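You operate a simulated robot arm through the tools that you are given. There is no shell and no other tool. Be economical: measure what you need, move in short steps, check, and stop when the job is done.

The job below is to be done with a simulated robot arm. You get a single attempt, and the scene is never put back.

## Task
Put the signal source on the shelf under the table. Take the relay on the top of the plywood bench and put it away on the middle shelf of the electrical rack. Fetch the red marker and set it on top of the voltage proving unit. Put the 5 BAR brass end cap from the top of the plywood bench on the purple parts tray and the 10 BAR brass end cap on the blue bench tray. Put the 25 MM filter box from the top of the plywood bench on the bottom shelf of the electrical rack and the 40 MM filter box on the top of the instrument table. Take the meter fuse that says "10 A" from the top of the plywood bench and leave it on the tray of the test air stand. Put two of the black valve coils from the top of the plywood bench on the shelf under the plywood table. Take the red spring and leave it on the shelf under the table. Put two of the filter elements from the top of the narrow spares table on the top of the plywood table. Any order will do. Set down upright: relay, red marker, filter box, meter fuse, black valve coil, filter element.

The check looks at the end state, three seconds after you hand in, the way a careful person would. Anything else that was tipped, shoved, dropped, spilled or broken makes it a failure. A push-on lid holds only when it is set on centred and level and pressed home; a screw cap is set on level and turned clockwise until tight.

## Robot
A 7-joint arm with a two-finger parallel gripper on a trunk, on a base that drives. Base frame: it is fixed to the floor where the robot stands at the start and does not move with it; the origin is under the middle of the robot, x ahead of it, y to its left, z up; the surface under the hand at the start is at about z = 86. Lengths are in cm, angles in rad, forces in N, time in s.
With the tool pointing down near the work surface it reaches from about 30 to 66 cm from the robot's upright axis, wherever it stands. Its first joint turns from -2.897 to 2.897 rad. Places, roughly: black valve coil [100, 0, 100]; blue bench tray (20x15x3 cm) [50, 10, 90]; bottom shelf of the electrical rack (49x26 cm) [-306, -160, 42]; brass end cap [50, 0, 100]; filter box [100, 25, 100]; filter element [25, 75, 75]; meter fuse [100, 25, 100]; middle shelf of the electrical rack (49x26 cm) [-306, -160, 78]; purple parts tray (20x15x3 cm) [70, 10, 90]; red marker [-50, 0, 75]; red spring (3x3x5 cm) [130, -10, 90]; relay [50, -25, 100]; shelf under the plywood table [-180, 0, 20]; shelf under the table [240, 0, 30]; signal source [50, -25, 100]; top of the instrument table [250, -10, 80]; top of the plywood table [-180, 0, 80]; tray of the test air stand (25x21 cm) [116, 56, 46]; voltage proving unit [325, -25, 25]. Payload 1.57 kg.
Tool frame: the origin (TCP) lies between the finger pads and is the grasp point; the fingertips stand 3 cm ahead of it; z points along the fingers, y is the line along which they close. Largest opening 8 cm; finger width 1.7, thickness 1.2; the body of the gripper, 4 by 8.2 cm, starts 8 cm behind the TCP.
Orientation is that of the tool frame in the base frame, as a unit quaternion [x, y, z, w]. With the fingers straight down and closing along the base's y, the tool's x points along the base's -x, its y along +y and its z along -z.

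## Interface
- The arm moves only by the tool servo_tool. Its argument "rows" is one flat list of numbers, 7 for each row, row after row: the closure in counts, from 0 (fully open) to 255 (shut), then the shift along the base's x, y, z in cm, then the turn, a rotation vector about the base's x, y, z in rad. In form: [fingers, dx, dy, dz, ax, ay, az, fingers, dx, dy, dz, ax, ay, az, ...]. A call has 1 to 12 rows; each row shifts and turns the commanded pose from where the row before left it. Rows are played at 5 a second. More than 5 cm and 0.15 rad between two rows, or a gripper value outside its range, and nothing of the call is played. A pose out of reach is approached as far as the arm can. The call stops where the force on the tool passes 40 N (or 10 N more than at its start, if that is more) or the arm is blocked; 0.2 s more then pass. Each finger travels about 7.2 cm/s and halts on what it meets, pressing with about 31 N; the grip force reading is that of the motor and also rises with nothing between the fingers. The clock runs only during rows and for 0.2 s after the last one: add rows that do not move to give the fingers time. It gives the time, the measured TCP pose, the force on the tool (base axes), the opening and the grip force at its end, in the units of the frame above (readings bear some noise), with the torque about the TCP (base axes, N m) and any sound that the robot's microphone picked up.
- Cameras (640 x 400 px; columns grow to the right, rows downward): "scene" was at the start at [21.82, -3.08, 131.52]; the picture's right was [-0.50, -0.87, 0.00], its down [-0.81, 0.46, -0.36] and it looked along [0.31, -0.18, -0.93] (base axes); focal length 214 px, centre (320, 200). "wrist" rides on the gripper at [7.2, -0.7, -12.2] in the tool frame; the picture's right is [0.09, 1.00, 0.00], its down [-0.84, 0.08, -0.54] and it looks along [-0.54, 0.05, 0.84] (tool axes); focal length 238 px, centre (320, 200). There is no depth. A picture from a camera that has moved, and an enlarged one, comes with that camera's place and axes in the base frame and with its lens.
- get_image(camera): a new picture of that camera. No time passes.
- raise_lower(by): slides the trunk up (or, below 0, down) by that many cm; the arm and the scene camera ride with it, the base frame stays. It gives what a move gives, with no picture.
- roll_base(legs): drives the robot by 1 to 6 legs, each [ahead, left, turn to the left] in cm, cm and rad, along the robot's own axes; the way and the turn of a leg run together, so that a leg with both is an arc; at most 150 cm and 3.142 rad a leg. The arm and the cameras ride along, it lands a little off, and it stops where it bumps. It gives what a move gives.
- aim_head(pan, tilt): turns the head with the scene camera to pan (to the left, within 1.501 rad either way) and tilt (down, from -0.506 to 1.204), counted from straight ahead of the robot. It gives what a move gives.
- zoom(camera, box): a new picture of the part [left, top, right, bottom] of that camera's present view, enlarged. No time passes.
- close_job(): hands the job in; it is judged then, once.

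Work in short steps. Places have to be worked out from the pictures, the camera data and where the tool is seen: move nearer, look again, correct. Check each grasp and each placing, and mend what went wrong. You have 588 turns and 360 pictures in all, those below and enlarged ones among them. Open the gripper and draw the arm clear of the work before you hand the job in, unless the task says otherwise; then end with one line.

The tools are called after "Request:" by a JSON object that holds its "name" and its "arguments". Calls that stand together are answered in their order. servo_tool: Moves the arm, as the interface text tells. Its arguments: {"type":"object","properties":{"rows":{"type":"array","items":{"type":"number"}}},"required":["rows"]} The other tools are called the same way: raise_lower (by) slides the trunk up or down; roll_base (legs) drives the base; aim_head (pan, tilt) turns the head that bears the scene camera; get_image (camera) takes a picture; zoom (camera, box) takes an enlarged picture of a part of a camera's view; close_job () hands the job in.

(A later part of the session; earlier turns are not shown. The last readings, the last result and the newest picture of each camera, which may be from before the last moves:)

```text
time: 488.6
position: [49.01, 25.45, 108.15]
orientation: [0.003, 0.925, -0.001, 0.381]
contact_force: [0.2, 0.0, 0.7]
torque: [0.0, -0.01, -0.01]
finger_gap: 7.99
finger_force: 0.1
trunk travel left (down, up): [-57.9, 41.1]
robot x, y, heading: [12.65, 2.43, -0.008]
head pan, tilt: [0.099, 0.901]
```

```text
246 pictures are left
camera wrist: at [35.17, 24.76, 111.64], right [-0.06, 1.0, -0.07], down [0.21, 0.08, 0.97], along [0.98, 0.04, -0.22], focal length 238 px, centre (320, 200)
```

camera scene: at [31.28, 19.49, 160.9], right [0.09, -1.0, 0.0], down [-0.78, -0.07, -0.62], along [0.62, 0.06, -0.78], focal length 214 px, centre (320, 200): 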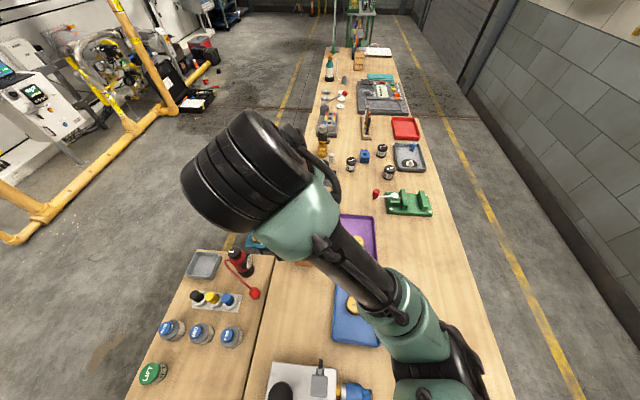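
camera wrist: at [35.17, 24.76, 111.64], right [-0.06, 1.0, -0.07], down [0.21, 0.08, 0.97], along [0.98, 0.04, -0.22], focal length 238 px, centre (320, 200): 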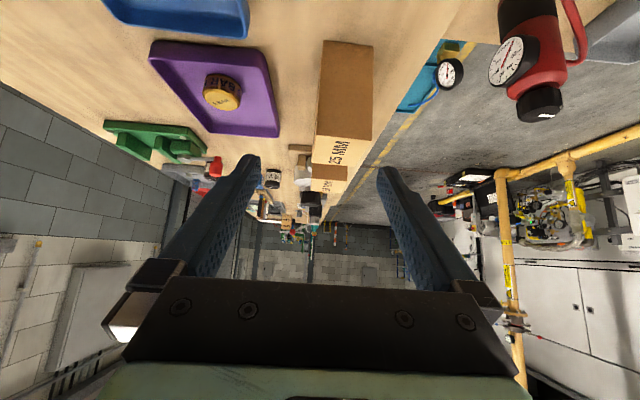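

25 MM box centre ≈[63.8,28], aligned. Move onto the approach line and check midway.

Request:
{"name": "servo_tool", "arguments": {"rows": [0, 1.8, 2.5, 0, 0, 0, 0, 0, 3, 0, -3, 0, 0, 0, 0, 2.5, 0, -2.5, 0, 0, 0]}}

Request:
{"name": "get_image", "arguments": {"camera": "wrist"}}

```text
time: 489.4
position: [56.45, 27.87, 102.71]
orientation: [0.003, 0.924, -0.001, 0.382]
contact_force: [0.1, -0.1, 0.0]
torque: [0.01, 0.01, 0.02]
finger_gap: 7.97
finger_force: 0.0
trunk travel left (down, up): [-57.9, 41.1]
robot x, y, heading: [12.68, 2.47, -0.003]
head pan, tilt: [0.099, 0.901]
```

```text
245 pictures are left
camera wrist: at [42.59, 27.29, 106.19], right [-0.06, 1.0, -0.07], down [0.21, 0.08, 0.97], along [0.98, 0.04, -0.22], focal length 238 px, centre (320, 200)
```

wrist: 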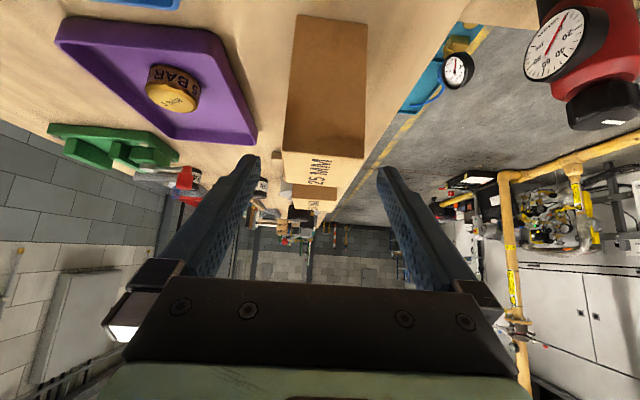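

Request:
{"name": "servo_tool", "arguments": {"rows": [0, 2.4, 0.25, -2.4, 0, 0, 0, 0, 2.4, 0, -2.4, 0, 0, 0, 0, 2.3, 0, -2.3, 0, 0, 0, 255, 0, 0, 0, 0, 0, 0, 255, 0, 0, 0, 0, 0, 0, 255, 0, 0, 0, 0, 0, 0]}}

Request:
{"name": "servo_tool", "arguments": {"rows": [255, 0, 0, 3, 0, 0, 0, 255, 0, 0, 4, 0, 0, 0, 255, 0, 0, 4, 0, 0, 0]}}

Request:
{"name": "get_image", "arguments": {"camera": "wrist"}}

```text
time: 490.8
position: [63.48, 28.16, 95.48]
orientation: [0.005, 0.924, -0.004, 0.382]
contact_force: [0.4, 0.1, 0.2]
torque: [0.02, 0.01, -0.02]
finger_gap: 6.48
finger_force: 30.9
trunk travel left (down, up): [-57.9, 41.1]
robot x, y, heading: [12.59, 2.55, -0.01]
head pan, tilt: [0.099, 0.901]
```

```text
time: 491.6
position: [63.37, 27.86, 106.29]
orientation: [0.003, 0.925, -0.002, 0.381]
contact_force: [0.1, 0.2, -2.8]
torque: [0.01, 0.0, 0.02]
finger_gap: 6.46
finger_force: 30.8
trunk travel left (down, up): [-57.9, 41.1]
robot x, y, heading: [12.69, 2.6, -0.004]
head pan, tilt: [0.099, 0.901]
```

```text
244 pictures are left
camera wrist: at [49.55, 27.29, 109.98], right [-0.06, 1.0, -0.07], down [0.21, 0.08, 0.97], along [0.98, 0.04, -0.22], focal length 238 px, centre (320, 200)
```

wrist: 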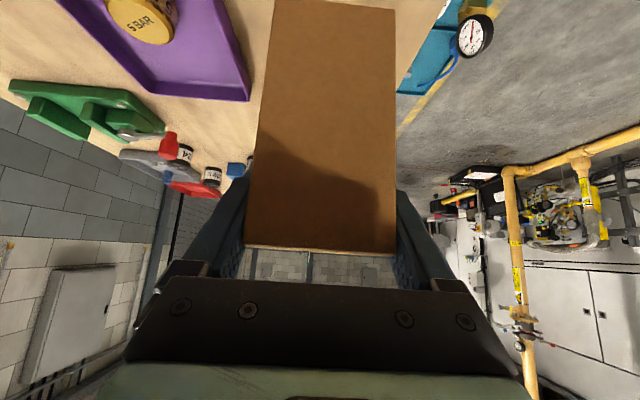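

Gripped and lifted. Bring the arm to the centre, raise, and drive to the rack facing −y.

Request:
{"name": "servo_tool", "arguments": {"rows": [255, 0, -4, 1, 0, 0, 0, 255, 0, -4, 1, 0, 0, 0, 255, 0, -4, 1, 0, 0, 0, 255, 0, -4, 1, 0, 0, 0, 255, 0, -4, 0, 0, 0, 0, 255, 0, -4, 0, 0, 0, 0]}}

Request:
{"name": "raise_lower", "arguments": {"by": 32}}

Request:
{"name": "roll_base", "arguments": {"legs": [[0, -80, 0], [0, 0, -1.571], [0, -105, 0], [0, -100, 0], [0, -104, 0]]}}

Request:
{"name": "aim_head", "arguments": {"pan": 0, "tilt": 0.7}}

Request:
{"name": "get_image", "arguments": {"camera": "scene"}}

```text
time: 493.0
position: [63.31, 4.03, 110.49]
orientation: [0.004, 0.925, -0.002, 0.381]
contact_force: [-0.3, 0.1, -1.6]
torque: [0.01, 0.02, -0.02]
finger_gap: 6.52
finger_force: 30.4
trunk travel left (down, up): [-57.9, 41.1]
robot x, y, heading: [12.64, 2.56, -0.012]
head pan, tilt: [0.099, 0.901]
```

```text
time: 496.1
position: [63.27, 4.08, 142.34]
orientation: [0.004, 0.925, -0.001, 0.381]
contact_force: [-0.3, -0.2, -1.5]
torque: [-0.01, 0.01, 0.0]
finger_gap: 6.47
finger_force: 31.0
trunk travel left (down, up): [-89.9, 9.1]
robot x, y, heading: [12.84, 2.41, -0.011]
head pan, tilt: [0.099, 0.901]
```

```text
time: 519.0
position: [-293.81, -127.19, 142.43]
orientation: [0.658, 0.649, -0.272, 0.267]
contact_force: [-0.4, -0.2, -2.8]
torque: [-0.03, 0.0, 0.03]
finger_gap: 6.48
finger_force: 31.3
trunk travel left (down, up): [-89.9, 9.1]
robot x, y, heading: [-295.79, -76.57, -1.584]
head pan, tilt: [0.099, 0.901]
```

```text
time: 519.7
position: [-293.93, -127.11, 142.41]
orientation: [0.659, 0.649, -0.272, 0.267]
contact_force: [0.5, 0.2, -2.8]
torque: [0.01, 0.05, 0.0]
finger_gap: 6.48
finger_force: 30.6
trunk travel left (down, up): [-89.9, 9.1]
robot x, y, heading: [-295.42, -76.29, -1.578]
head pan, tilt: [0.0, 0.7]
```

```text
243 pictures are left
camera scene: at [-295.69, -102.35, 167.5], right [-1.0, 0.01, 0.0], down [0.01, 0.64, -0.76], along [-0.01, -0.76, -0.64], focal length 214 px, centre (320, 200)
```

scene: 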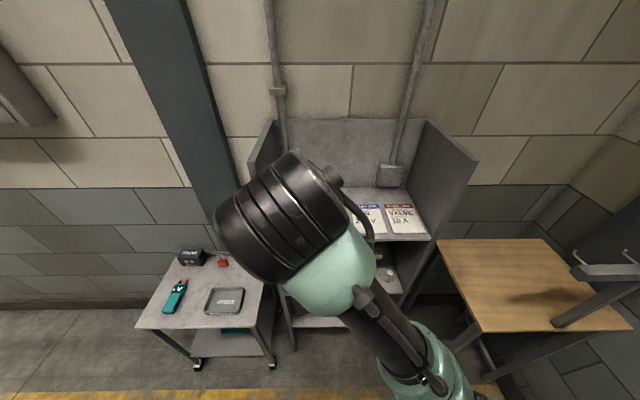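

Back off 30, then lower to see the bottom shelf.

Request:
{"name": "roll_base", "arguments": {"legs": [[-30, 0, 0.01]]}}

Request:
{"name": "raise_lower", "arguments": {"by": -40}}

Request:
{"name": "raise_lower", "arguments": {"by": -38}}

Request:
{"name": "get_image", "arguments": {"camera": "scene"}}

Request:
{"name": "get_image", "arguments": {"camera": "wrist"}}

```text
time: 521.8
position: [-293.08, -97.42, 142.4]
orientation: [0.654, 0.653, -0.269, 0.269]
contact_force: [0.0, 1.1, -2.2]
torque: [0.04, -0.02, 0.01]
finger_gap: 6.46
finger_force: 31.4
trunk travel left (down, up): [-89.9, 9.1]
robot x, y, heading: [-295.17, -46.41, -1.572]
head pan, tilt: [0.0, 0.7]
```

```text
time: 525.6
position: [-293.04, -97.36, 102.54]
orientation: [0.655, 0.653, -0.27, 0.269]
contact_force: [0.4, -0.1, -2.2]
torque: [0.03, 0.02, 0.03]
finger_gap: 6.48
finger_force: 31.1
trunk travel left (down, up): [-49.9, 49.1]
robot x, y, heading: [-294.82, -46.89, -1.571]
head pan, tilt: [0.0, 0.7]
```

```text
time: 529.2
position: [-293.02, -97.38, 64.43]
orientation: [0.655, 0.653, -0.27, 0.269]
contact_force: [0.0, 0.3, -2.7]
torque: [0.01, 0.03, 0.02]
finger_gap: 6.48
finger_force: 31.2
trunk travel left (down, up): [-11.9, 87.1]
robot x, y, heading: [-294.89, -46.66, -1.572]
head pan, tilt: [0.0, 0.7]
```

```text
242 pictures are left
camera scene: at [-295.15, -72.5, 89.51], right [-1.0, 0.0, 0.0], down [0.0, 0.64, -0.76], along [0.0, -0.76, -0.64], focal length 214 px, centre (320, 200)
```

scene: 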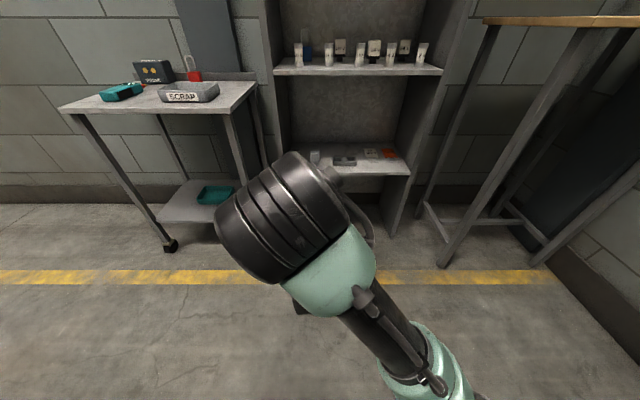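

```text
241 pictures are left
camera wrist: at [-293.78, -83.73, 68.01], right [1.0, 0.06, -0.07], down [0.08, -0.21, 0.97], along [0.05, -0.98, -0.22], focal length 238 px, centre (320, 200)
```

wrist: 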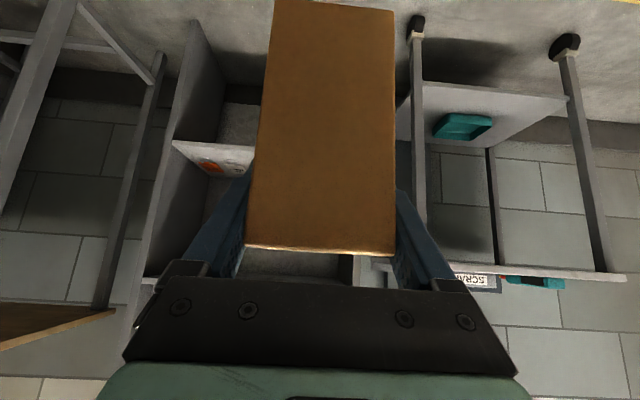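

Request:
{"name": "zoom", "arguments": {"camera": "scene", "box": [270, 100, 430, 200]}}

```text
4.00 times, centred on (350, 150) of scene
camera zoom: at [-295.15, -72.5, 89.51], right [-1.0, 0.0, 0.0], down [0.0, 0.64, -0.76], along [0.0, -0.76, -0.64], focal length 858 px, centre (200, 400)
```

zoom: 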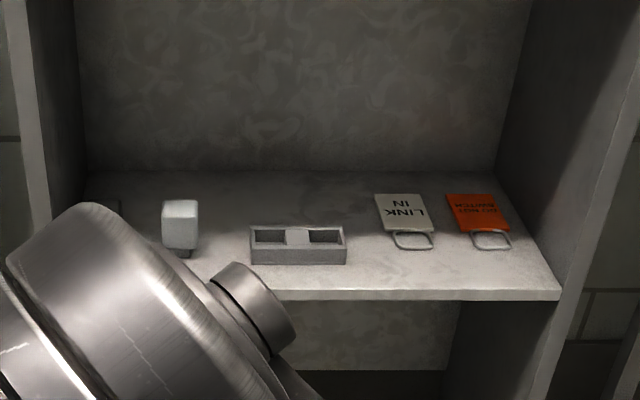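

Behind the small tray (x≈-304.5, y≈-164) is free. Extend the arm, align x, lower to entry height.

Request:
{"name": "servo_tool", "arguments": {"rows": [255, 0, -3.5, 0, 0, 0, 0, 255, 0, -3.5, 0, 0, 0, 0, 255, 0, -3.5, 0, 0, 0, 0]}}

Request:
{"name": "roll_base", "arguments": {"legs": [[15, -11.3, 0]]}}

Request:
{"name": "raise_lower", "arguments": {"by": -9.9}}

Request:
{"name": "get_image", "arguments": {"camera": "wrist"}}

Request:
{"name": "get_image", "arguments": {"camera": "scene"}}

```text
time: 530.0
position: [-293.1, -107.8, 64.4]
orientation: [0.654, 0.653, -0.27, 0.269]
contact_force: [-1.2, 1.1, -2.2]
torque: [0.02, 0.04, 0.0]
finger_gap: 6.47
finger_force: 31.6
trunk travel left (down, up): [-11.9, 87.1]
robot x, y, heading: [-295.22, -46.48, -1.57]
head pan, tilt: [0.0, 0.7]
```

```text
time: 531.6
position: [-304.42, -122.8, 64.5]
orientation: [0.655, 0.653, -0.271, 0.268]
contact_force: [-0.1, 0.1, -1.8]
torque: [0.0, -0.02, 0.02]
finger_gap: 6.49
finger_force: 30.9
trunk travel left (down, up): [-11.9, 87.1]
robot x, y, heading: [-306.0, -61.7, -1.572]
head pan, tilt: [0.0, 0.7]
```

```text
time: 532.9
position: [-304.43, -122.6, 54.59]
orientation: [0.654, 0.654, -0.27, 0.269]
contact_force: [-0.1, 0.1, -2.1]
torque: [0.0, -0.02, 0.02]
finger_gap: 6.48
finger_force: 31.2
trunk travel left (down, up): [-2.0, 97.0]
robot x, y, heading: [-306.6, -61.61, -1.569]
head pan, tilt: [0.0, 0.7]
```

```text
239 pictures are left
camera wrist: at [-305.16, -109.1, 58.12], right [1.0, 0.06, -0.07], down [0.08, -0.21, 0.97], along [0.05, -0.98, -0.22], focal length 238 px, centre (320, 200)
```

wrist: 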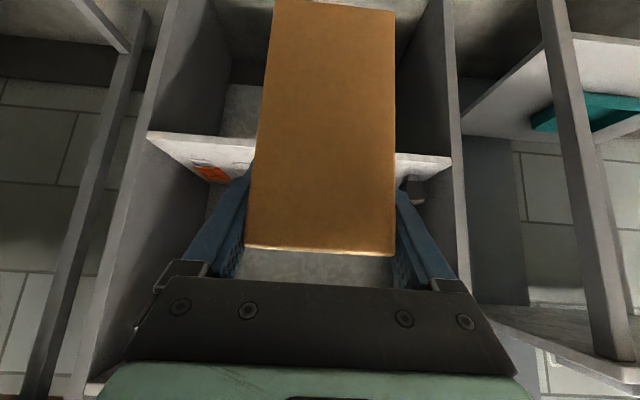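

```text
238 pictures are left
camera scene: at [-306.46, -87.44, 79.61], right [-1.0, 0.0, 0.0], down [0.0, 0.64, -0.76], along [0.0, -0.76, -0.64], focal length 214 px, centre (320, 200)
```

scene: 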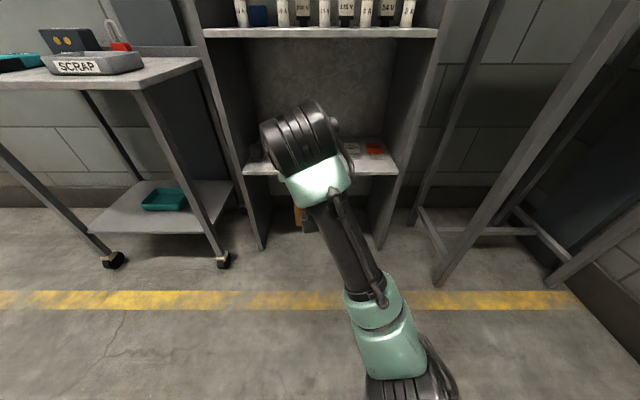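

Drive in stepwise, watching clearance under the middle shelf.

Request:
{"name": "roll_base", "arguments": {"legs": [[24, 0, 0]]}}

Request:
{"name": "get_image", "arguments": {"camera": "scene"}}

Request:
{"name": "get_image", "arguments": {"camera": "wrist"}}

```text
time: 534.7
position: [-304.37, -146.5, 54.64]
orientation: [0.654, 0.653, -0.27, 0.269]
contact_force: [0.0, 0.0, -2.1]
torque: [0.01, 0.0, -0.04]
finger_gap: 6.48
finger_force: 30.7
trunk travel left (down, up): [-2.0, 97.0]
robot x, y, heading: [-306.24, -85.5, -1.568]
head pan, tilt: [0.0, 0.7]
```

```text
237 pictures are left
camera scene: at [-306.44, -111.24, 79.61], right [-1.0, 0.0, 0.0], down [0.0, 0.64, -0.76], along [0.0, -0.76, -0.64], focal length 214 px, centre (320, 200)
```

scene: 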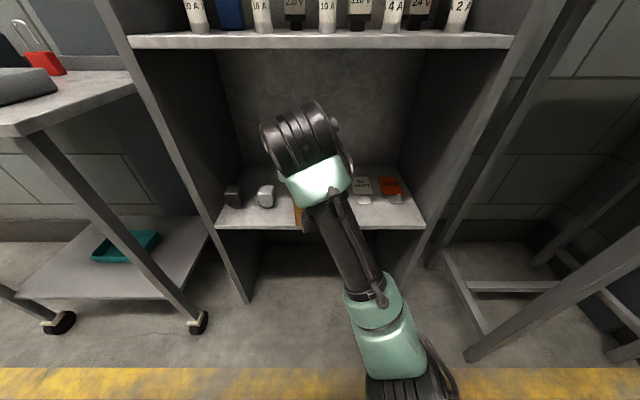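

```text
236 pictures are left
camera wrist: at [-305.14, -132.91, 58.12], right [1.0, 0.06, -0.07], down [0.08, -0.21, 0.97], along [0.05, -0.98, -0.22], focal length 238 px, centre (320, 200)
```

wrist: 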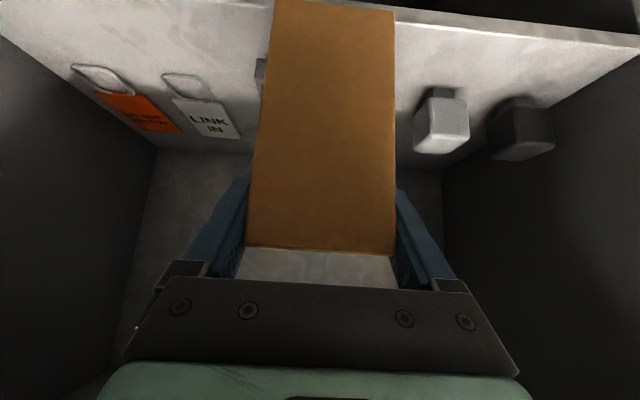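

Clearance looks like ~4–5 cm. Drive in the remaining 17.5 cm.

Request:
{"name": "roll_base", "arguments": {"legs": [[17.5, 0, 0]]}}

Request:
{"name": "get_image", "arguments": {"camera": "wrist"}}

Request:
{"name": "get_image", "arguments": {"camera": "scene"}}

```text
time: 536.2
position: [-304.24, -163.87, 54.59]
orientation: [0.654, 0.654, -0.27, 0.269]
contact_force: [-0.4, -0.8, -2.6]
torque: [0.02, -0.01, -0.02]
finger_gap: 6.48
finger_force: 31.2
trunk travel left (down, up): [-2.0, 97.0]
robot x, y, heading: [-306.88, -102.75, -1.57]
head pan, tilt: [0.0, 0.7]
```

```text
235 pictures are left
camera wrist: at [-305.06, -150.38, 58.13], right [1.0, 0.07, -0.07], down [0.08, -0.21, 0.97], along [0.05, -0.97, -0.22], focal length 238 px, centre (320, 200)
```

wrist: 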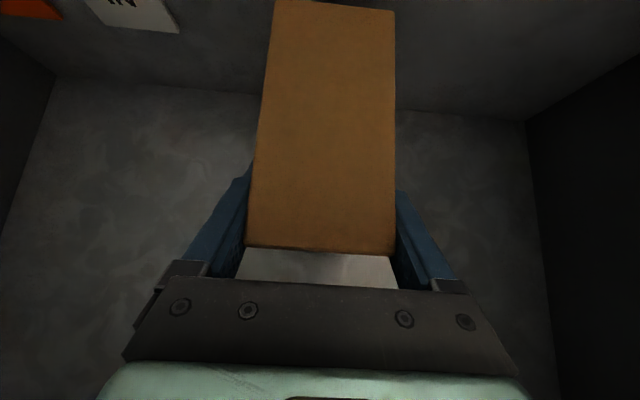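

```text
234 pictures are left
camera scene: at [-306.39, -128.7, 79.61], right [-1.0, 0.0, 0.0], down [0.0, 0.64, -0.76], along [0.0, -0.76, -0.64], focal length 214 px, centre (320, 200)
```

scene: 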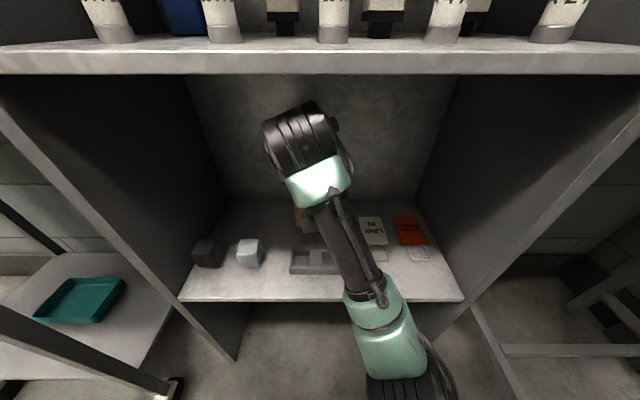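

Positioned. Lower until contact.

Request:
{"name": "servo_tool", "arguments": {"rows": [255, 0, 0, -1.2, 0, 0, 0, 255, 0, 0, -1, 0, 0, 0]}}

Request:
{"name": "servo_tool", "arguments": {"rows": [255, 0, 0, -0.6, 0, 0, 0]}}

Request:
{"name": "servo_tool", "arguments": {"rows": [255, 0, 0, -0.5, 0, 0, 0]}}

```text
time: 536.8
position: [-304.32, -163.92, 52.26]
orientation: [0.654, 0.654, -0.269, 0.269]
contact_force: [-0.3, 0.6, -2.6]
torque: [0.03, 0.02, -0.04]
finger_gap: 6.48
finger_force: 31.0
trunk travel left (down, up): [-2.0, 97.0]
robot x, y, heading: [-306.41, -102.76, -1.569]
head pan, tilt: [0.0, 0.7]
```

```text
time: 537.2
position: [-304.19, -164.04, 51.62]
orientation: [0.654, 0.654, -0.269, 0.27]
contact_force: [-0.4, 0.2, -2.8]
torque: [-0.01, -0.03, -0.02]
finger_gap: 6.47
finger_force: 31.5
trunk travel left (down, up): [-2.0, 97.0]
robot x, y, heading: [-306.66, -102.98, -1.568]
head pan, tilt: [0.0, 0.7]
```

```text
time: 537.6
position: [-304.26, -164.08, 51.46]
orientation: [0.653, 0.653, -0.271, 0.271]
contact_force: [-0.3, 2.7, 5.9]
torque: [0.58, -0.1, 0.02]
finger_gap: 6.48
finger_force: 31.4
trunk travel left (down, up): [-2.0, 97.0]
robot x, y, heading: [-306.21, -103.2, -1.57]
head pan, tilt: [0.0, 0.7]
```

Contact. Release and retreat along the approach line.

Request:
{"name": "servo_tool", "arguments": {"rows": [255, 0, 0, 0.1, 0, 0, 0, 150, 0, 0, 0, 0, 0, 0, 0, 0, 0, 0, 0, 0, 0, 0, 0, 0, 0, 0, 0, 0, 0, 0, 0, 0, 0, 0, 0, 0, 0, 2.5, 2.5, 0, 0, 0, 0, 0, 3, 3, 0, 0, 0]}}

Request:
{"name": "get_image", "arguments": {"camera": "wrist"}}

```text
time: 539.2
position: [-304.33, -158.44, 56.83]
orientation: [0.654, 0.654, -0.269, 0.268]
contact_force: [0.9, 0.6, -0.5]
torque: [0.01, 0.0, 0.01]
finger_gap: 8.0
finger_force: 0.0
trunk travel left (down, up): [-2.0, 97.0]
robot x, y, heading: [-306.47, -102.76, -1.573]
head pan, tilt: [0.0, 0.7]
```

```text
233 pictures are left
camera wrist: at [-305.09, -144.85, 60.41], right [1.0, 0.06, -0.07], down [0.08, -0.21, 0.97], along [0.05, -0.97, -0.22], focal length 238 px, centre (320, 200)
```

wrist: 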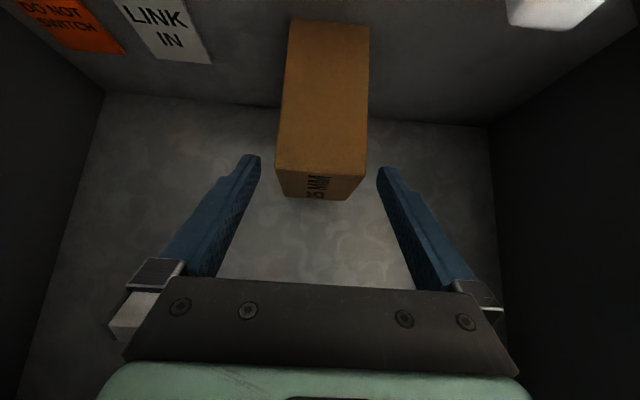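

25 MM box stands. Back straight out, then raise and look at the plywood table nearby.

Request:
{"name": "roll_base", "arguments": {"legs": [[-50, 0, 0]]}}

Request:
{"name": "raise_lower", "arguments": {"by": 40}}

Request:
{"name": "raise_lower", "arguments": {"by": 40}}

Request:
{"name": "roll_base", "arguments": {"legs": [[0, 116, 0]]}}

Request:
{"name": "get_image", "arguments": {"camera": "scene"}}

```text
time: 542.1
position: [-304.35, -108.84, 56.88]
orientation: [0.654, 0.654, -0.269, 0.269]
contact_force: [0.4, 0.2, 0.6]
torque: [-0.01, 0.01, -0.02]
finger_gap: 8.01
finger_force: 0.0
trunk travel left (down, up): [-2.0, 97.0]
robot x, y, heading: [-306.6, -53.18, -1.569]
head pan, tilt: [0.0, 0.7]
```

```text
time: 545.9
position: [-304.5, -108.94, 96.83]
orientation: [0.653, 0.654, -0.27, 0.27]
contact_force: [0.3, 0.3, 0.7]
torque: [-0.01, 0.02, 0.01]
finger_gap: 7.99
finger_force: 0.1
trunk travel left (down, up): [-42.0, 57.0]
robot x, y, heading: [-306.54, -53.18, -1.565]
head pan, tilt: [0.0, 0.7]
```

```text
time: 549.8
position: [-304.32, -108.77, 136.9]
orientation: [0.654, 0.654, -0.27, 0.27]
contact_force: [-0.4, -0.2, -0.7]
torque: [-0.05, 0.01, 0.01]
finger_gap: 7.98
finger_force: 0.0
trunk travel left (down, up): [-82.0, 17.0]
robot x, y, heading: [-306.2, -53.01, -1.569]
head pan, tilt: [0.0, 0.7]
```

```text
time: 555.7
position: [-188.85, -109.16, 136.76]
orientation: [0.656, 0.651, -0.27, 0.268]
contact_force: [0.4, 0.0, 0.9]
torque: [0.01, 0.02, 0.0]
finger_gap: 8.02
finger_force: 0.0
trunk travel left (down, up): [-82.0, 17.0]
robot x, y, heading: [-190.67, -53.42, -1.577]
head pan, tilt: [0.0, 0.7]
```

```text
232 pictures are left
camera scene: at [-190.85, -79.25, 159.62], right [-1.0, 0.01, 0.0], down [0.0, 0.64, -0.76], along [0.0, -0.76, -0.64], focal length 214 px, centre (320, 200)
```

scene: 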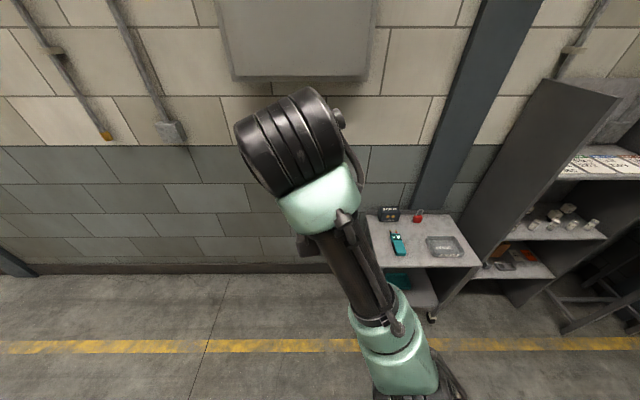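

Turn around to view the plywood table.

Request:
{"name": "roll_base", "arguments": {"legs": [[25, 0, 0], [0, 0, 3.14]]}}

Request:
{"name": "get_image", "arguments": {"camera": "scene"}}

Request:
{"name": "aim_head", "arguments": {"pan": -0.6, "tilt": 0.7}}

Request:
{"name": "get_image", "arguments": {"camera": "scene"}}

```text
time: 564.8
position: [-191.68, -23.21, 136.77]
orientation: [-0.646, 0.661, 0.266, 0.272]
contact_force: [0.1, 0.0, 0.0]
torque: [0.0, -0.02, 0.01]
finger_gap: 7.99
finger_force: 0.1
trunk travel left (down, up): [-82.0, 17.0]
robot x, y, heading: [-190.83, -78.61, 1.545]
head pan, tilt: [0.0, 0.7]
```

```text
231 pictures are left
camera scene: at [-190.34, -53.51, 159.62], right [1.0, -0.02, 0.0], down [-0.01, -0.64, -0.76], along [0.02, 0.76, -0.64], focal length 214 px, centre (320, 200)
```

scene: 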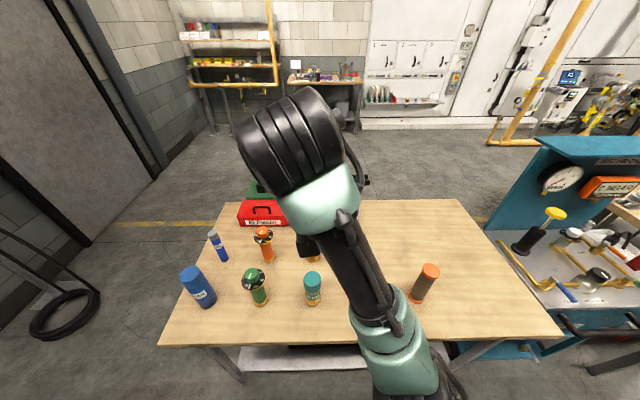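

```text
time: 565.8
position: [-191.69, -23.04, 136.9]
orientation: [-0.646, 0.661, 0.267, 0.273]
contact_force: [0.9, -0.3, -1.0]
torque: [-0.04, 0.03, -0.02]
finger_gap: 8.02
finger_force: 0.0
trunk travel left (down, up): [-82.0, 17.0]
robot x, y, heading: [-190.47, -78.61, 1.549]
head pan, tilt: [-0.6, 0.7]
```

```text
230 pictures are left
camera scene: at [-185.58, -55.08, 159.61], right [0.81, -0.58, 0.0], down [-0.37, -0.52, -0.76], along [0.44, 0.62, -0.64], focal length 214 px, centre (320, 200)
```

scene: 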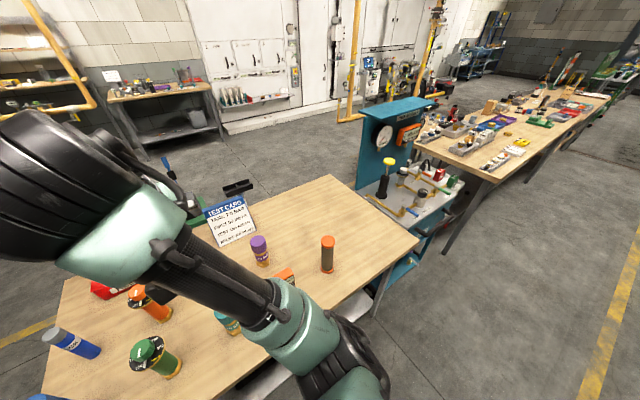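

Zoom into the teal cart for the red marker.

Request:
{"name": "zoom", "arguments": {"camera": "scene", "box": [350, 90, 510, 240]}}

```text
2.67 times, centred on (430, 165) of scene
camera zoom: at [-185.58, -55.08, 159.61], right [0.81, -0.58, 0.0], down [-0.37, -0.52, -0.76], along [0.44, 0.62, -0.64], focal length 572 px, centre (27, 293)
```

zoom: 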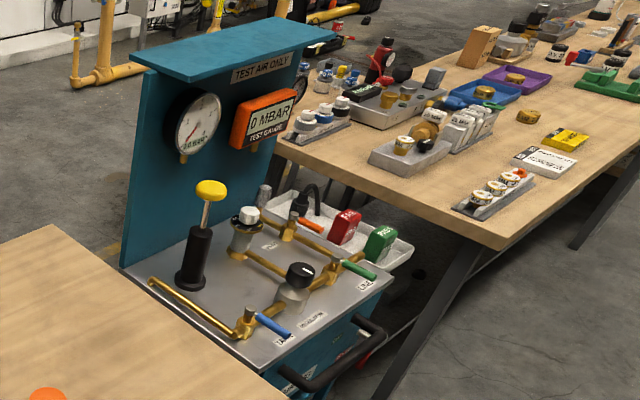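

The red "FAIL" block in the white tray at the cart end is the red marker. Drive alongside it.

Request:
{"name": "roll_base", "arguments": {"legs": [[-6, -140, 0.026]]}}

Request:
{"name": "aim_head", "arguments": {"pan": -0.1, "tilt": 0.8}}

Request:
{"name": "get_image", "arguments": {"camera": "scene"}}

Request:
{"name": "get_image", "arguments": {"camera": "wrist"}}

```text
time: 572.8
position: [-52.75, -29.89, 136.72]
orientation: [0.656, -0.651, -0.271, -0.268]
contact_force: [0.8, 0.2, -0.7]
torque: [-0.03, -0.01, -0.02]
finger_gap: 8.01
finger_force: 0.0
trunk travel left (down, up): [-82.0, 17.0]
robot x, y, heading: [-50.47, -85.66, 1.582]
head pan, tilt: [-0.6, 0.7]
```

```text
time: 573.7
position: [-52.81, -29.94, 136.83]
orientation: [0.656, -0.651, -0.27, -0.269]
contact_force: [-0.1, 0.9, -0.6]
torque: [0.01, -0.01, -0.01]
finger_gap: 8.0
finger_force: 0.0
trunk travel left (down, up): [-82.0, 17.0]
robot x, y, heading: [-50.51, -85.17, 1.584]
head pan, tilt: [-0.099, 0.799]
```

```text
228 pictures are left
camera scene: at [-49.74, -60.81, 158.79], right [1.0, -0.09, 0.0], down [-0.07, -0.71, -0.7], along [0.06, 0.69, -0.72], focal length 214 px, centre (320, 200)
```

scene: 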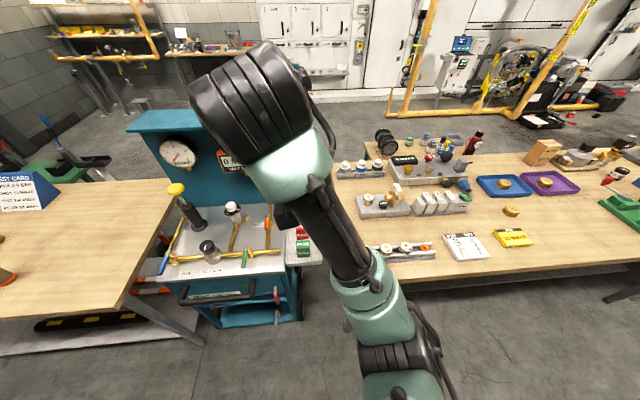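

```text
227 pictures are left
camera wrist: at [-52.13, -43.72, 140.4], right [-1.0, -0.07, -0.07], down [-0.08, 0.21, 0.97], along [-0.06, 0.97, -0.22], focal length 238 px, centre (320, 200)
```

wrist: 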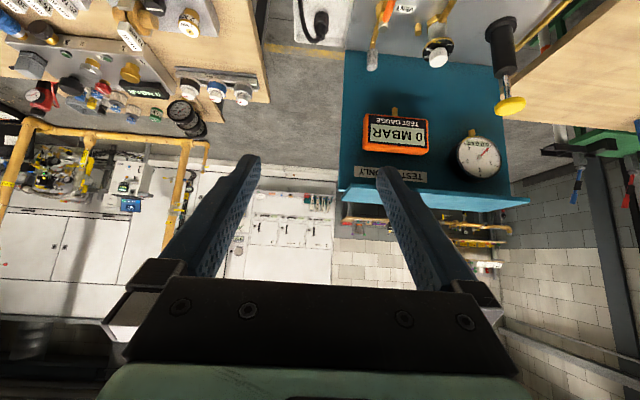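

Request:
{"name": "zoom", "arguments": {"camera": "scene", "box": [240, 200, 352, 290]}}

```text
4.44 times, centred on (296, 245) of scene
camera zoom: at [-49.74, -60.81, 158.79], right [1.0, -0.09, 0.0], down [-0.07, -0.71, -0.7], along [0.06, 0.69, -0.72], focal length 953 px, centre (427, 0)
```

zoom: 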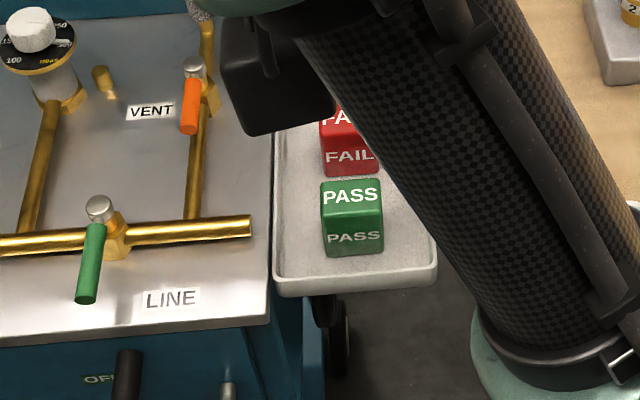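

Both markers are blocks; red FAIL at ≈[-53,-3] with green PASS in front. Reduce the tool pitch to ~0.4 rad so the camera clears the green one, then move in.

Request:
{"name": "servo_tool", "arguments": {"rows": [0, 0, 0, 0, -0.13, 0, 0, 0, 0, 0, 0, -0.13, 0, 0, 0, 0, 0, 0, -0.125, 0, 0]}}

Request:
{"name": "roll_base", "arguments": {"legs": [[22, 0, -0.012]]}}

Request:
{"name": "raise_lower", "arguments": {"by": -36}}

Request:
{"name": "get_image", "arguments": {"camera": "wrist"}}

Request:
{"name": "get_image", "arguments": {"camera": "scene"}}

```text
time: 574.5
position: [-52.62, -30.0, 136.69]
orientation: [0.695, -0.692, -0.139, -0.138]
contact_force: [1.1, 1.5, 0.1]
torque: [0.01, 0.03, 0.01]
finger_gap: 7.99
finger_force: 0.0
trunk travel left (down, up): [-82.0, 17.0]
robot x, y, heading: [-50.53, -85.4, 1.577]
head pan, tilt: [-0.099, 0.799]
```

```text
time: 576.2
position: [-52.11, -8.05, 136.76]
orientation: [-0.691, 0.695, 0.138, 0.139]
contact_force: [-0.3, -0.7, -0.5]
torque: [0.02, 0.0, -0.02]
finger_gap: 7.99
finger_force: 0.1
trunk travel left (down, up): [-82.0, 17.0]
robot x, y, heading: [-50.28, -63.62, 1.569]
head pan, tilt: [-0.099, 0.799]
```

```text
time: 579.7
position: [-52.14, -8.04, 100.89]
orientation: [-0.69, 0.696, 0.139, 0.139]
contact_force: [0.3, -0.2, -0.1]
torque: [0.01, -0.01, 0.0]
finger_gap: 8.02
finger_force: 0.0
trunk travel left (down, up): [-46.0, 53.0]
robot x, y, heading: [-50.25, -63.88, 1.568]
head pan, tilt: [-0.099, 0.799]
```

```text
225 pictures are left
camera wrist: at [-51.58, -19.45, 109.32], right [-1.0, -0.08, -0.03], down [-0.07, 0.56, 0.82], along [-0.05, 0.82, -0.57], focal length 238 px, centre (320, 200)
```

wrist: 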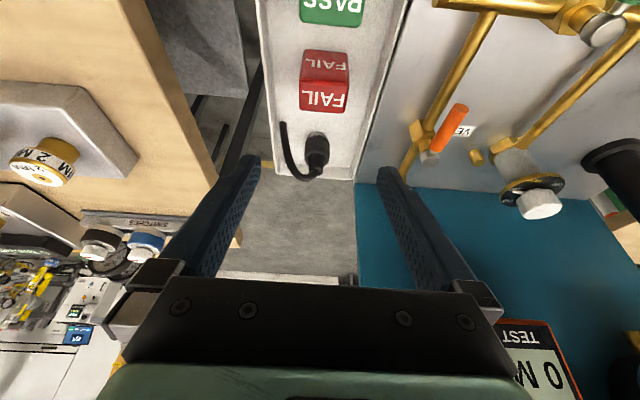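

```text
224 pictures are left
camera scene: at [-49.46, -38.9, 122.79], right [0.99, -0.1, 0.0], down [-0.07, -0.71, -0.7], along [0.07, 0.69, -0.72], focal length 214 px, centre (320, 200)
```

scene: 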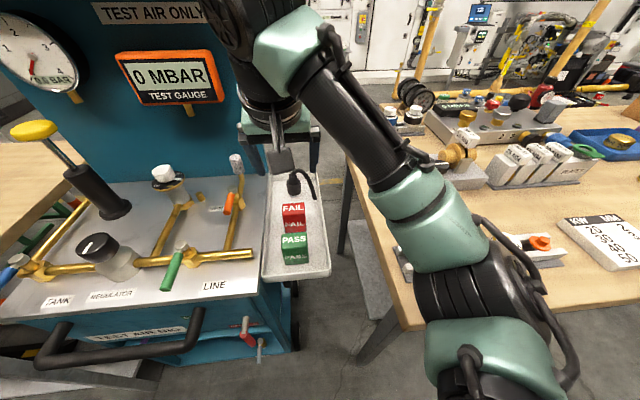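

The elbow hangs close over the bench corner. Raise, shift the base 20 cm to the left and the tool 20 cm to the right, then descend.

Request:
{"name": "raise_lower", "arguments": {"by": 28}}

Request:
{"name": "roll_base", "arguments": {"legs": [[0, 20, 0]]}}

Request:
{"name": "servo_tool", "arguments": {"rows": [0, 4, 0, 0, 0, 0, 0, 0, 4, 0, 0, 0, 0, 0, 0, 4, 0, 0, 0, 0, 0, 0, 4, 0, 0, 0, 0, 0, 0, 4, 0, 0, 0, 0, 0]}}

Request:
{"name": "raise_lower", "arguments": {"by": -28}}

Request:
{"name": "get_image", "arguments": {"camera": "scene"}}

Request:
{"name": "get_image", "arguments": {"camera": "wrist"}}

```text
time: 582.6
position: [-52.05, -8.04, 128.81]
orientation: [-0.691, 0.695, 0.139, 0.139]
contact_force: [0.6, -0.2, -0.8]
torque: [-0.01, 0.04, 0.03]
finger_gap: 8.03
finger_force: 0.2
trunk travel left (down, up): [-74.0, 25.0]
robot x, y, heading: [-50.88, -63.8, 1.563]
head pan, tilt: [-0.099, 0.799]
```

```text
time: 584.2
position: [-72.04, -7.95, 128.86]
orientation: [-0.691, 0.696, 0.14, 0.139]
contact_force: [-0.1, 0.4, -1.0]
torque: [0.01, -0.03, 0.02]
finger_gap: 7.98
finger_force: 0.0
trunk travel left (down, up): [-74.0, 25.0]
robot x, y, heading: [-70.4, -63.67, 1.563]
head pan, tilt: [-0.099, 0.799]
```

```text
time: 585.4
position: [-51.99, -7.96, 128.76]
orientation: [-0.69, 0.697, 0.139, 0.139]
contact_force: [0.0, -0.5, -0.7]
torque: [-0.01, 0.01, 0.0]
finger_gap: 7.98
finger_force: 0.0
trunk travel left (down, up): [-74.0, 25.0]
robot x, y, heading: [-70.35, -63.54, 1.565]
head pan, tilt: [-0.099, 0.799]
```

```text
time: 588.2
position: [-51.97, -7.73, 100.78]
orientation: [-0.69, 0.696, 0.139, 0.139]
contact_force: [0.4, 0.3, 0.3]
torque: [0.0, -0.01, -0.03]
finger_gap: 8.0
finger_force: 0.0
trunk travel left (down, up): [-46.0, 53.0]
robot x, y, heading: [-70.39, -63.65, 1.561]
head pan, tilt: [-0.099, 0.799]
```

```text
223 pictures are left
camera scene: at [-69.39, -38.8, 122.79], right [0.99, -0.11, 0.0], down [-0.08, -0.71, -0.7], along [0.07, 0.69, -0.72], focal length 214 px, centre (320, 200)
```

scene: 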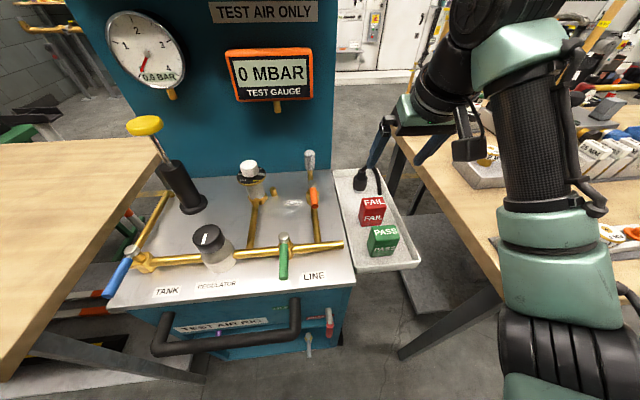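

```text
222 pictures are left
camera wrist: at [-51.49, -19.26, 109.3], right [-1.0, -0.08, -0.03], down [-0.07, 0.56, 0.82], along [-0.04, 0.82, -0.57], focal length 238 px, centre (320, 200)
```

wrist: 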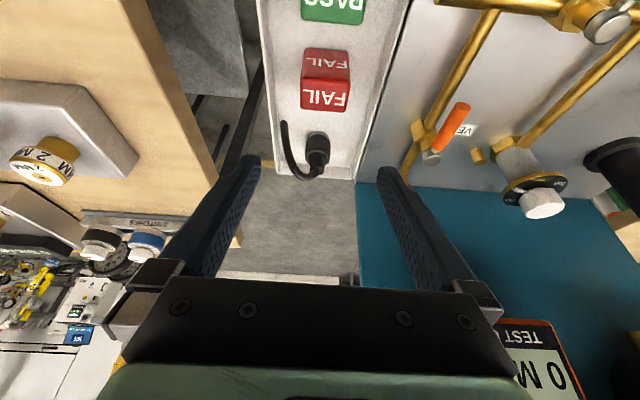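

The elbow/forearm would be too near the bench corner. I'll approach with the base turned ~45° (heading 0.8) so the elbow stays clear, keeping the tool facing +y.

Request:
{"name": "raise_lower", "arguments": {"by": 30}}

Request:
{"name": "roll_base", "arguments": {"legs": [[0, 0, -0.765], [-4, 26.7, 0]]}}

Request:
{"name": "servo_tool", "arguments": {"rows": [0, -3.2, 3.1, 0, 0, 0, 0.128, 0, -3.2, 3.1, 0, 0, 0, 0.128, 0, -3.2, 3.1, 0, 0, 0, 0.128, 0, -3.2, 3.1, 0, 0, 0, 0.128, 0, 0, 0, 0, 0, 0, 0.128, 0, 0, 0, 0, 0, 0, 0.128]}}

Request:
{"name": "get_image", "arguments": {"camera": "scene"}}

Request:
{"name": "get_image", "arguments": {"camera": "wrist"}}

```text
time: 591.2
position: [-51.98, -7.84, 130.84]
orientation: [-0.69, 0.696, 0.139, 0.139]
contact_force: [-0.2, 0.0, 0.0]
torque: [-0.01, -0.03, 0.04]
finger_gap: 7.98
finger_force: 0.1
trunk travel left (down, up): [-76.0, 23.0]
robot x, y, heading: [-70.44, -63.28, 1.563]
head pan, tilt: [-0.099, 0.799]
```

```text
time: 595.1
position: [-40.43, -20.4, 130.87]
orientation: [-0.38, 0.904, 0.077, 0.181]
contact_force: [0.3, 0.4, -0.3]
torque: [0.02, -0.03, 0.0]
finger_gap: 7.99
finger_force: 0.1
trunk travel left (down, up): [-76.0, 23.0]
robot x, y, heading: [-92.01, -47.99, 0.797]
head pan, tilt: [-0.099, 0.799]
```

```text
time: 596.5
position: [-53.3, -7.85, 130.88]
orientation: [-0.692, 0.694, 0.14, 0.139]
contact_force: [-0.4, 0.4, 0.9]
torque: [0.01, 0.0, 0.03]
finger_gap: 8.01
finger_force: 0.0
trunk travel left (down, up): [-76.0, 23.0]
robot x, y, heading: [-92.11, -47.84, 0.801]
head pan, tilt: [-0.099, 0.799]
```

```text
221 pictures are left
camera scene: at [-74.17, -30.75, 152.79], right [0.65, -0.76, 0.0], down [-0.55, -0.46, -0.7], along [0.53, 0.45, -0.72], focal length 214 px, centre (320, 200)
```

scene: 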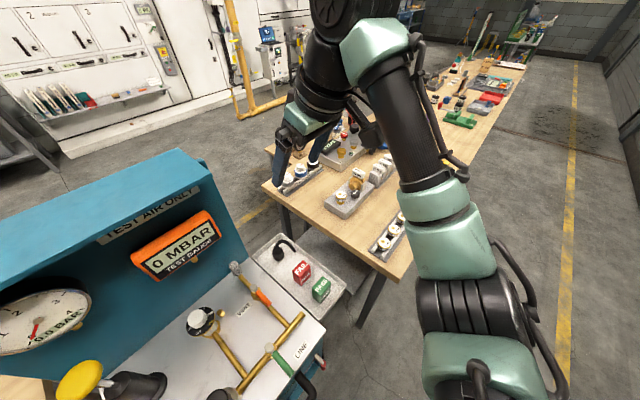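

```text
220 pictures are left
camera wrist: at [-52.67, -19.34, 139.3], right [-1.0, -0.08, -0.03], down [-0.07, 0.56, 0.82], along [-0.05, 0.82, -0.57], focal length 238 px, centre (320, 200)
```

wrist: 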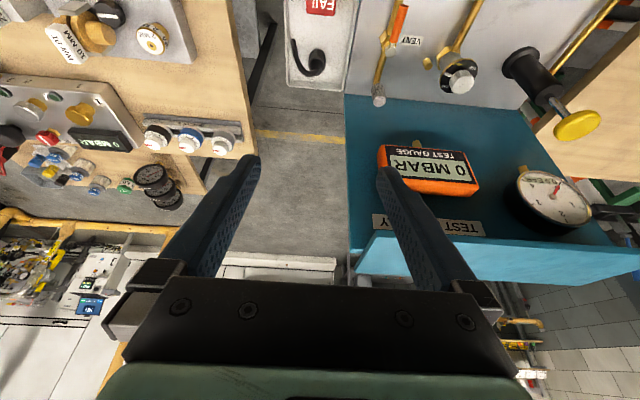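

Elbow now stays in the free space south of the cart. Lower and check.

Request:
{"name": "raise_lower", "arguments": {"by": -36}}

Request:
{"name": "get_image", "arguments": {"camera": "scene"}}

Request:
{"name": "get_image", "arguments": {"camera": "wrist"}}

```text
time: 600.0
position: [-53.25, -7.87, 94.87]
orientation: [-0.692, 0.695, 0.139, 0.139]
contact_force: [-0.8, -0.5, 0.5]
torque: [0.0, 0.02, 0.0]
finger_gap: 7.97
finger_force: 0.1
trunk travel left (down, up): [-40.0, 59.0]
robot x, y, heading: [-92.13, -47.74, 0.801]
head pan, tilt: [-0.099, 0.799]
```

```text
219 pictures are left
camera scene: at [-74.17, -30.79, 116.79], right [0.65, -0.76, 0.0], down [-0.55, -0.46, -0.7], along [0.53, 0.45, -0.72], focal length 214 px, centre (320, 200)
```

scene: 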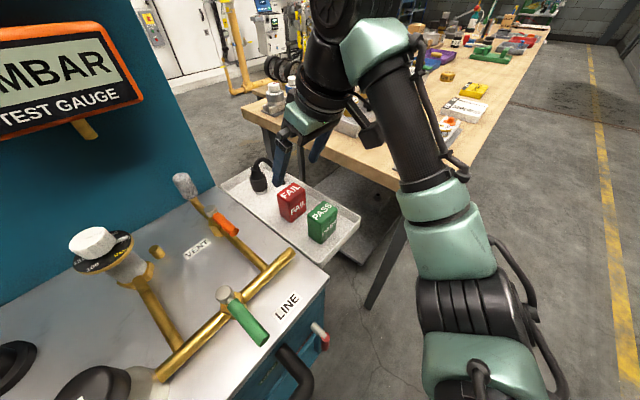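

```text
218 pictures are left
camera wrist: at [-52.68, -19.39, 103.32], right [-1.0, -0.08, -0.03], down [-0.07, 0.56, 0.82], along [-0.05, 0.82, -0.57], focal length 238 px, centre (320, 200)
```

wrist: 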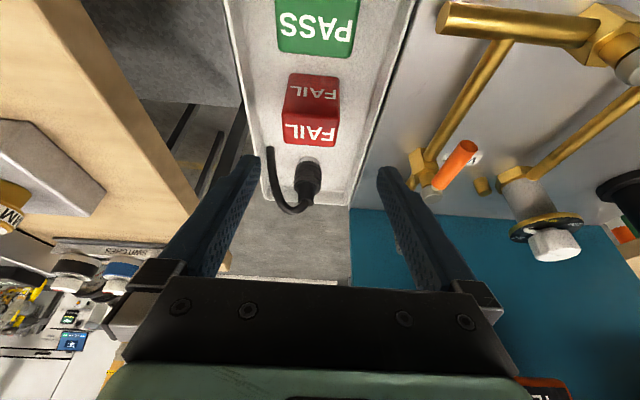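

Red block centre ≈[-52.4,0], ~6 cm wide, top ≈79.5. Move to stand-off and check.

Request:
{"name": "servo_tool", "arguments": {"rows": [0, 0.4, 2, -4, 0, 0, 0, 0, 0.4, 1.9, -4, 0, 0, 0]}}

Request:
{"name": "get_image", "arguments": {"camera": "wrist"}}

```text
time: 600.6
position: [-52.35, -4.1, 86.89]
orientation: [-0.691, 0.695, 0.139, 0.139]
contact_force: [-1.2, 0.0, 0.4]
torque: [0.02, 0.0, -0.03]
finger_gap: 8.0
finger_force: 0.1
trunk travel left (down, up): [-40.0, 59.0]
robot x, y, heading: [-92.39, -47.75, 0.799]
head pan, tilt: [-0.099, 0.799]
```

```text
217 pictures are left
camera wrist: at [-51.76, -15.44, 95.35], right [-1.0, -0.08, -0.03], down [-0.07, 0.56, 0.82], along [-0.05, 0.82, -0.57], focal length 238 px, centre (320, 200)
```

wrist: 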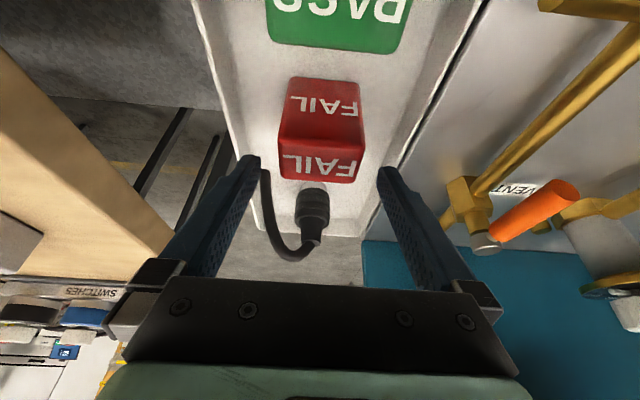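

Request:
{"name": "servo_tool", "arguments": {"rows": [0, -0.1, 1.6, -3.8, 0, 0, 0, 0, 0, 1.4, -3.3, 0, 0, 0, 0, 0, 1.1, -2.6, 0, 0, 0, 255, 0, 0, 0, 0, 0, 0, 255, 0, 0, 0, 0, 0, 0, 255, 0, 0, 0, 0, 0, 0, 255, 0, 0, 0, 0, 0, 0]}}

Request:
{"name": "get_image", "arguments": {"camera": "wrist"}}

```text
time: 601.3
position: [-52.16, -0.85, 80.03]
orientation: [-0.691, 0.694, 0.143, 0.146]
contact_force: [-1.1, -3.6, 10.4]
torque: [-0.13, 0.52, 0.22]
finger_gap: 8.01
finger_force: 0.0
trunk travel left (down, up): [-40.0, 59.0]
robot x, y, heading: [-92.07, -47.69, 0.799]
head pan, tilt: [-0.099, 0.799]
stopped in row 3: the force on the tool passed its limit at 61 N (the readings are from after the stop); the commanded pose is now the measured one
```

```text
216 pictures are left
camera wrist: at [-51.78, -12.35, 88.38], right [-1.0, -0.08, -0.04], down [-0.08, 0.55, 0.83], along [-0.04, 0.83, -0.55], focal length 238 px, centre (320, 200)
```

wrist: 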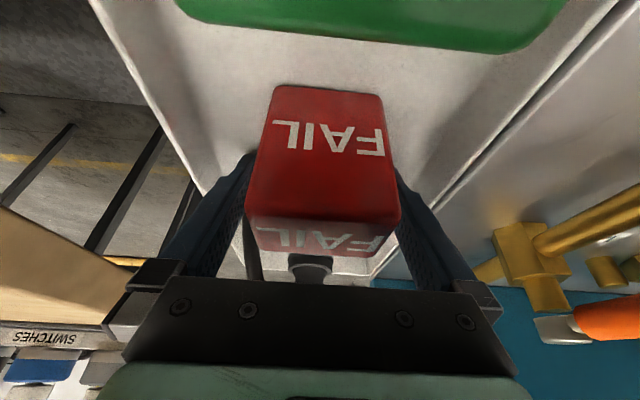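

The tray floor is higher (≈77) than I estimated; block spans z 77–84, centre y≈-2.7. Lift 0.8, shift −1.5 in y and close.

Request:
{"name": "servo_tool", "arguments": {"rows": [0, 0, 0, 0.9, 0, 0, 0, 0, 0, -1.5, 0, 0, 0, 0]}}

Request:
{"name": "get_image", "arguments": {"camera": "wrist"}}

```text
time: 601.9
position: [-52.21, -2.41, 80.66]
orientation: [-0.691, 0.694, 0.143, 0.145]
contact_force: [-0.4, -0.5, -0.2]
torque: [0.02, -0.02, 0.02]
finger_gap: 8.01
finger_force: 0.0
trunk travel left (down, up): [-40.0, 59.0]
robot x, y, heading: [-92.44, -47.97, 0.803]
head pan, tilt: [-0.099, 0.799]
```

```text
215 pictures are left
camera wrist: at [-51.8, -13.86, 89.05], right [-1.0, -0.08, -0.04], down [-0.08, 0.55, 0.83], along [-0.04, 0.83, -0.56], focal length 238 px, centre (320, 200)
```

wrist: 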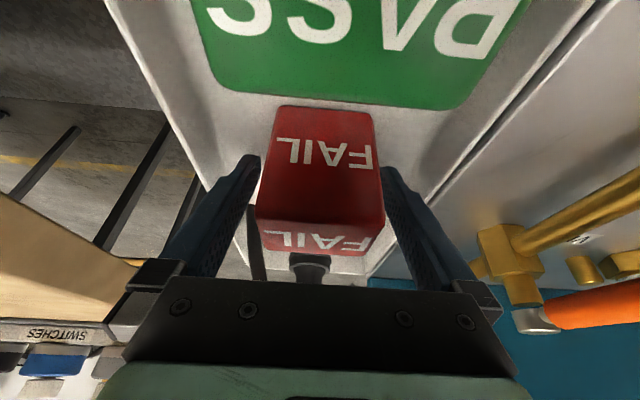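

Request:
{"name": "servo_tool", "arguments": {"rows": [255, 0, 0, 0, 0, 0, 0, 255, 0, 0, 0, 0, 0, 0, 255, 0, 0, 0, 0, 0, 0, 255, 0, 0, 3, 0, 0, 0, 255, 0, 0, 4, 0, 0, 0]}}

Request:
{"name": "get_image", "arguments": {"camera": "wrist"}}

```text
time: 603.1
position: [-52.25, -2.32, 87.86]
orientation: [-0.69, 0.694, 0.142, 0.144]
contact_force: [0.8, -0.2, -1.8]
torque: [0.03, 0.03, -0.01]
finger_gap: 5.56
finger_force: 30.8
trunk travel left (down, up): [-40.0, 59.0]
robot x, y, heading: [-91.7, -48.07, 0.801]
head pan, tilt: [-0.099, 0.799]
```

```text
214 pictures are left
camera wrist: at [-51.81, -13.88, 96.14], right [-1.0, -0.08, -0.04], down [-0.08, 0.55, 0.83], along [-0.04, 0.83, -0.56], focal length 238 px, centre (320, 200)
```

wrist: 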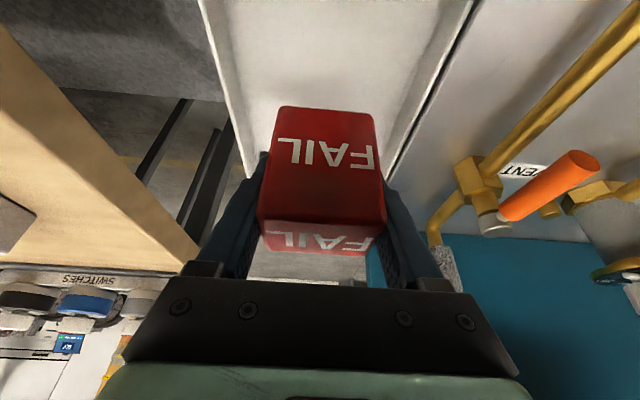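

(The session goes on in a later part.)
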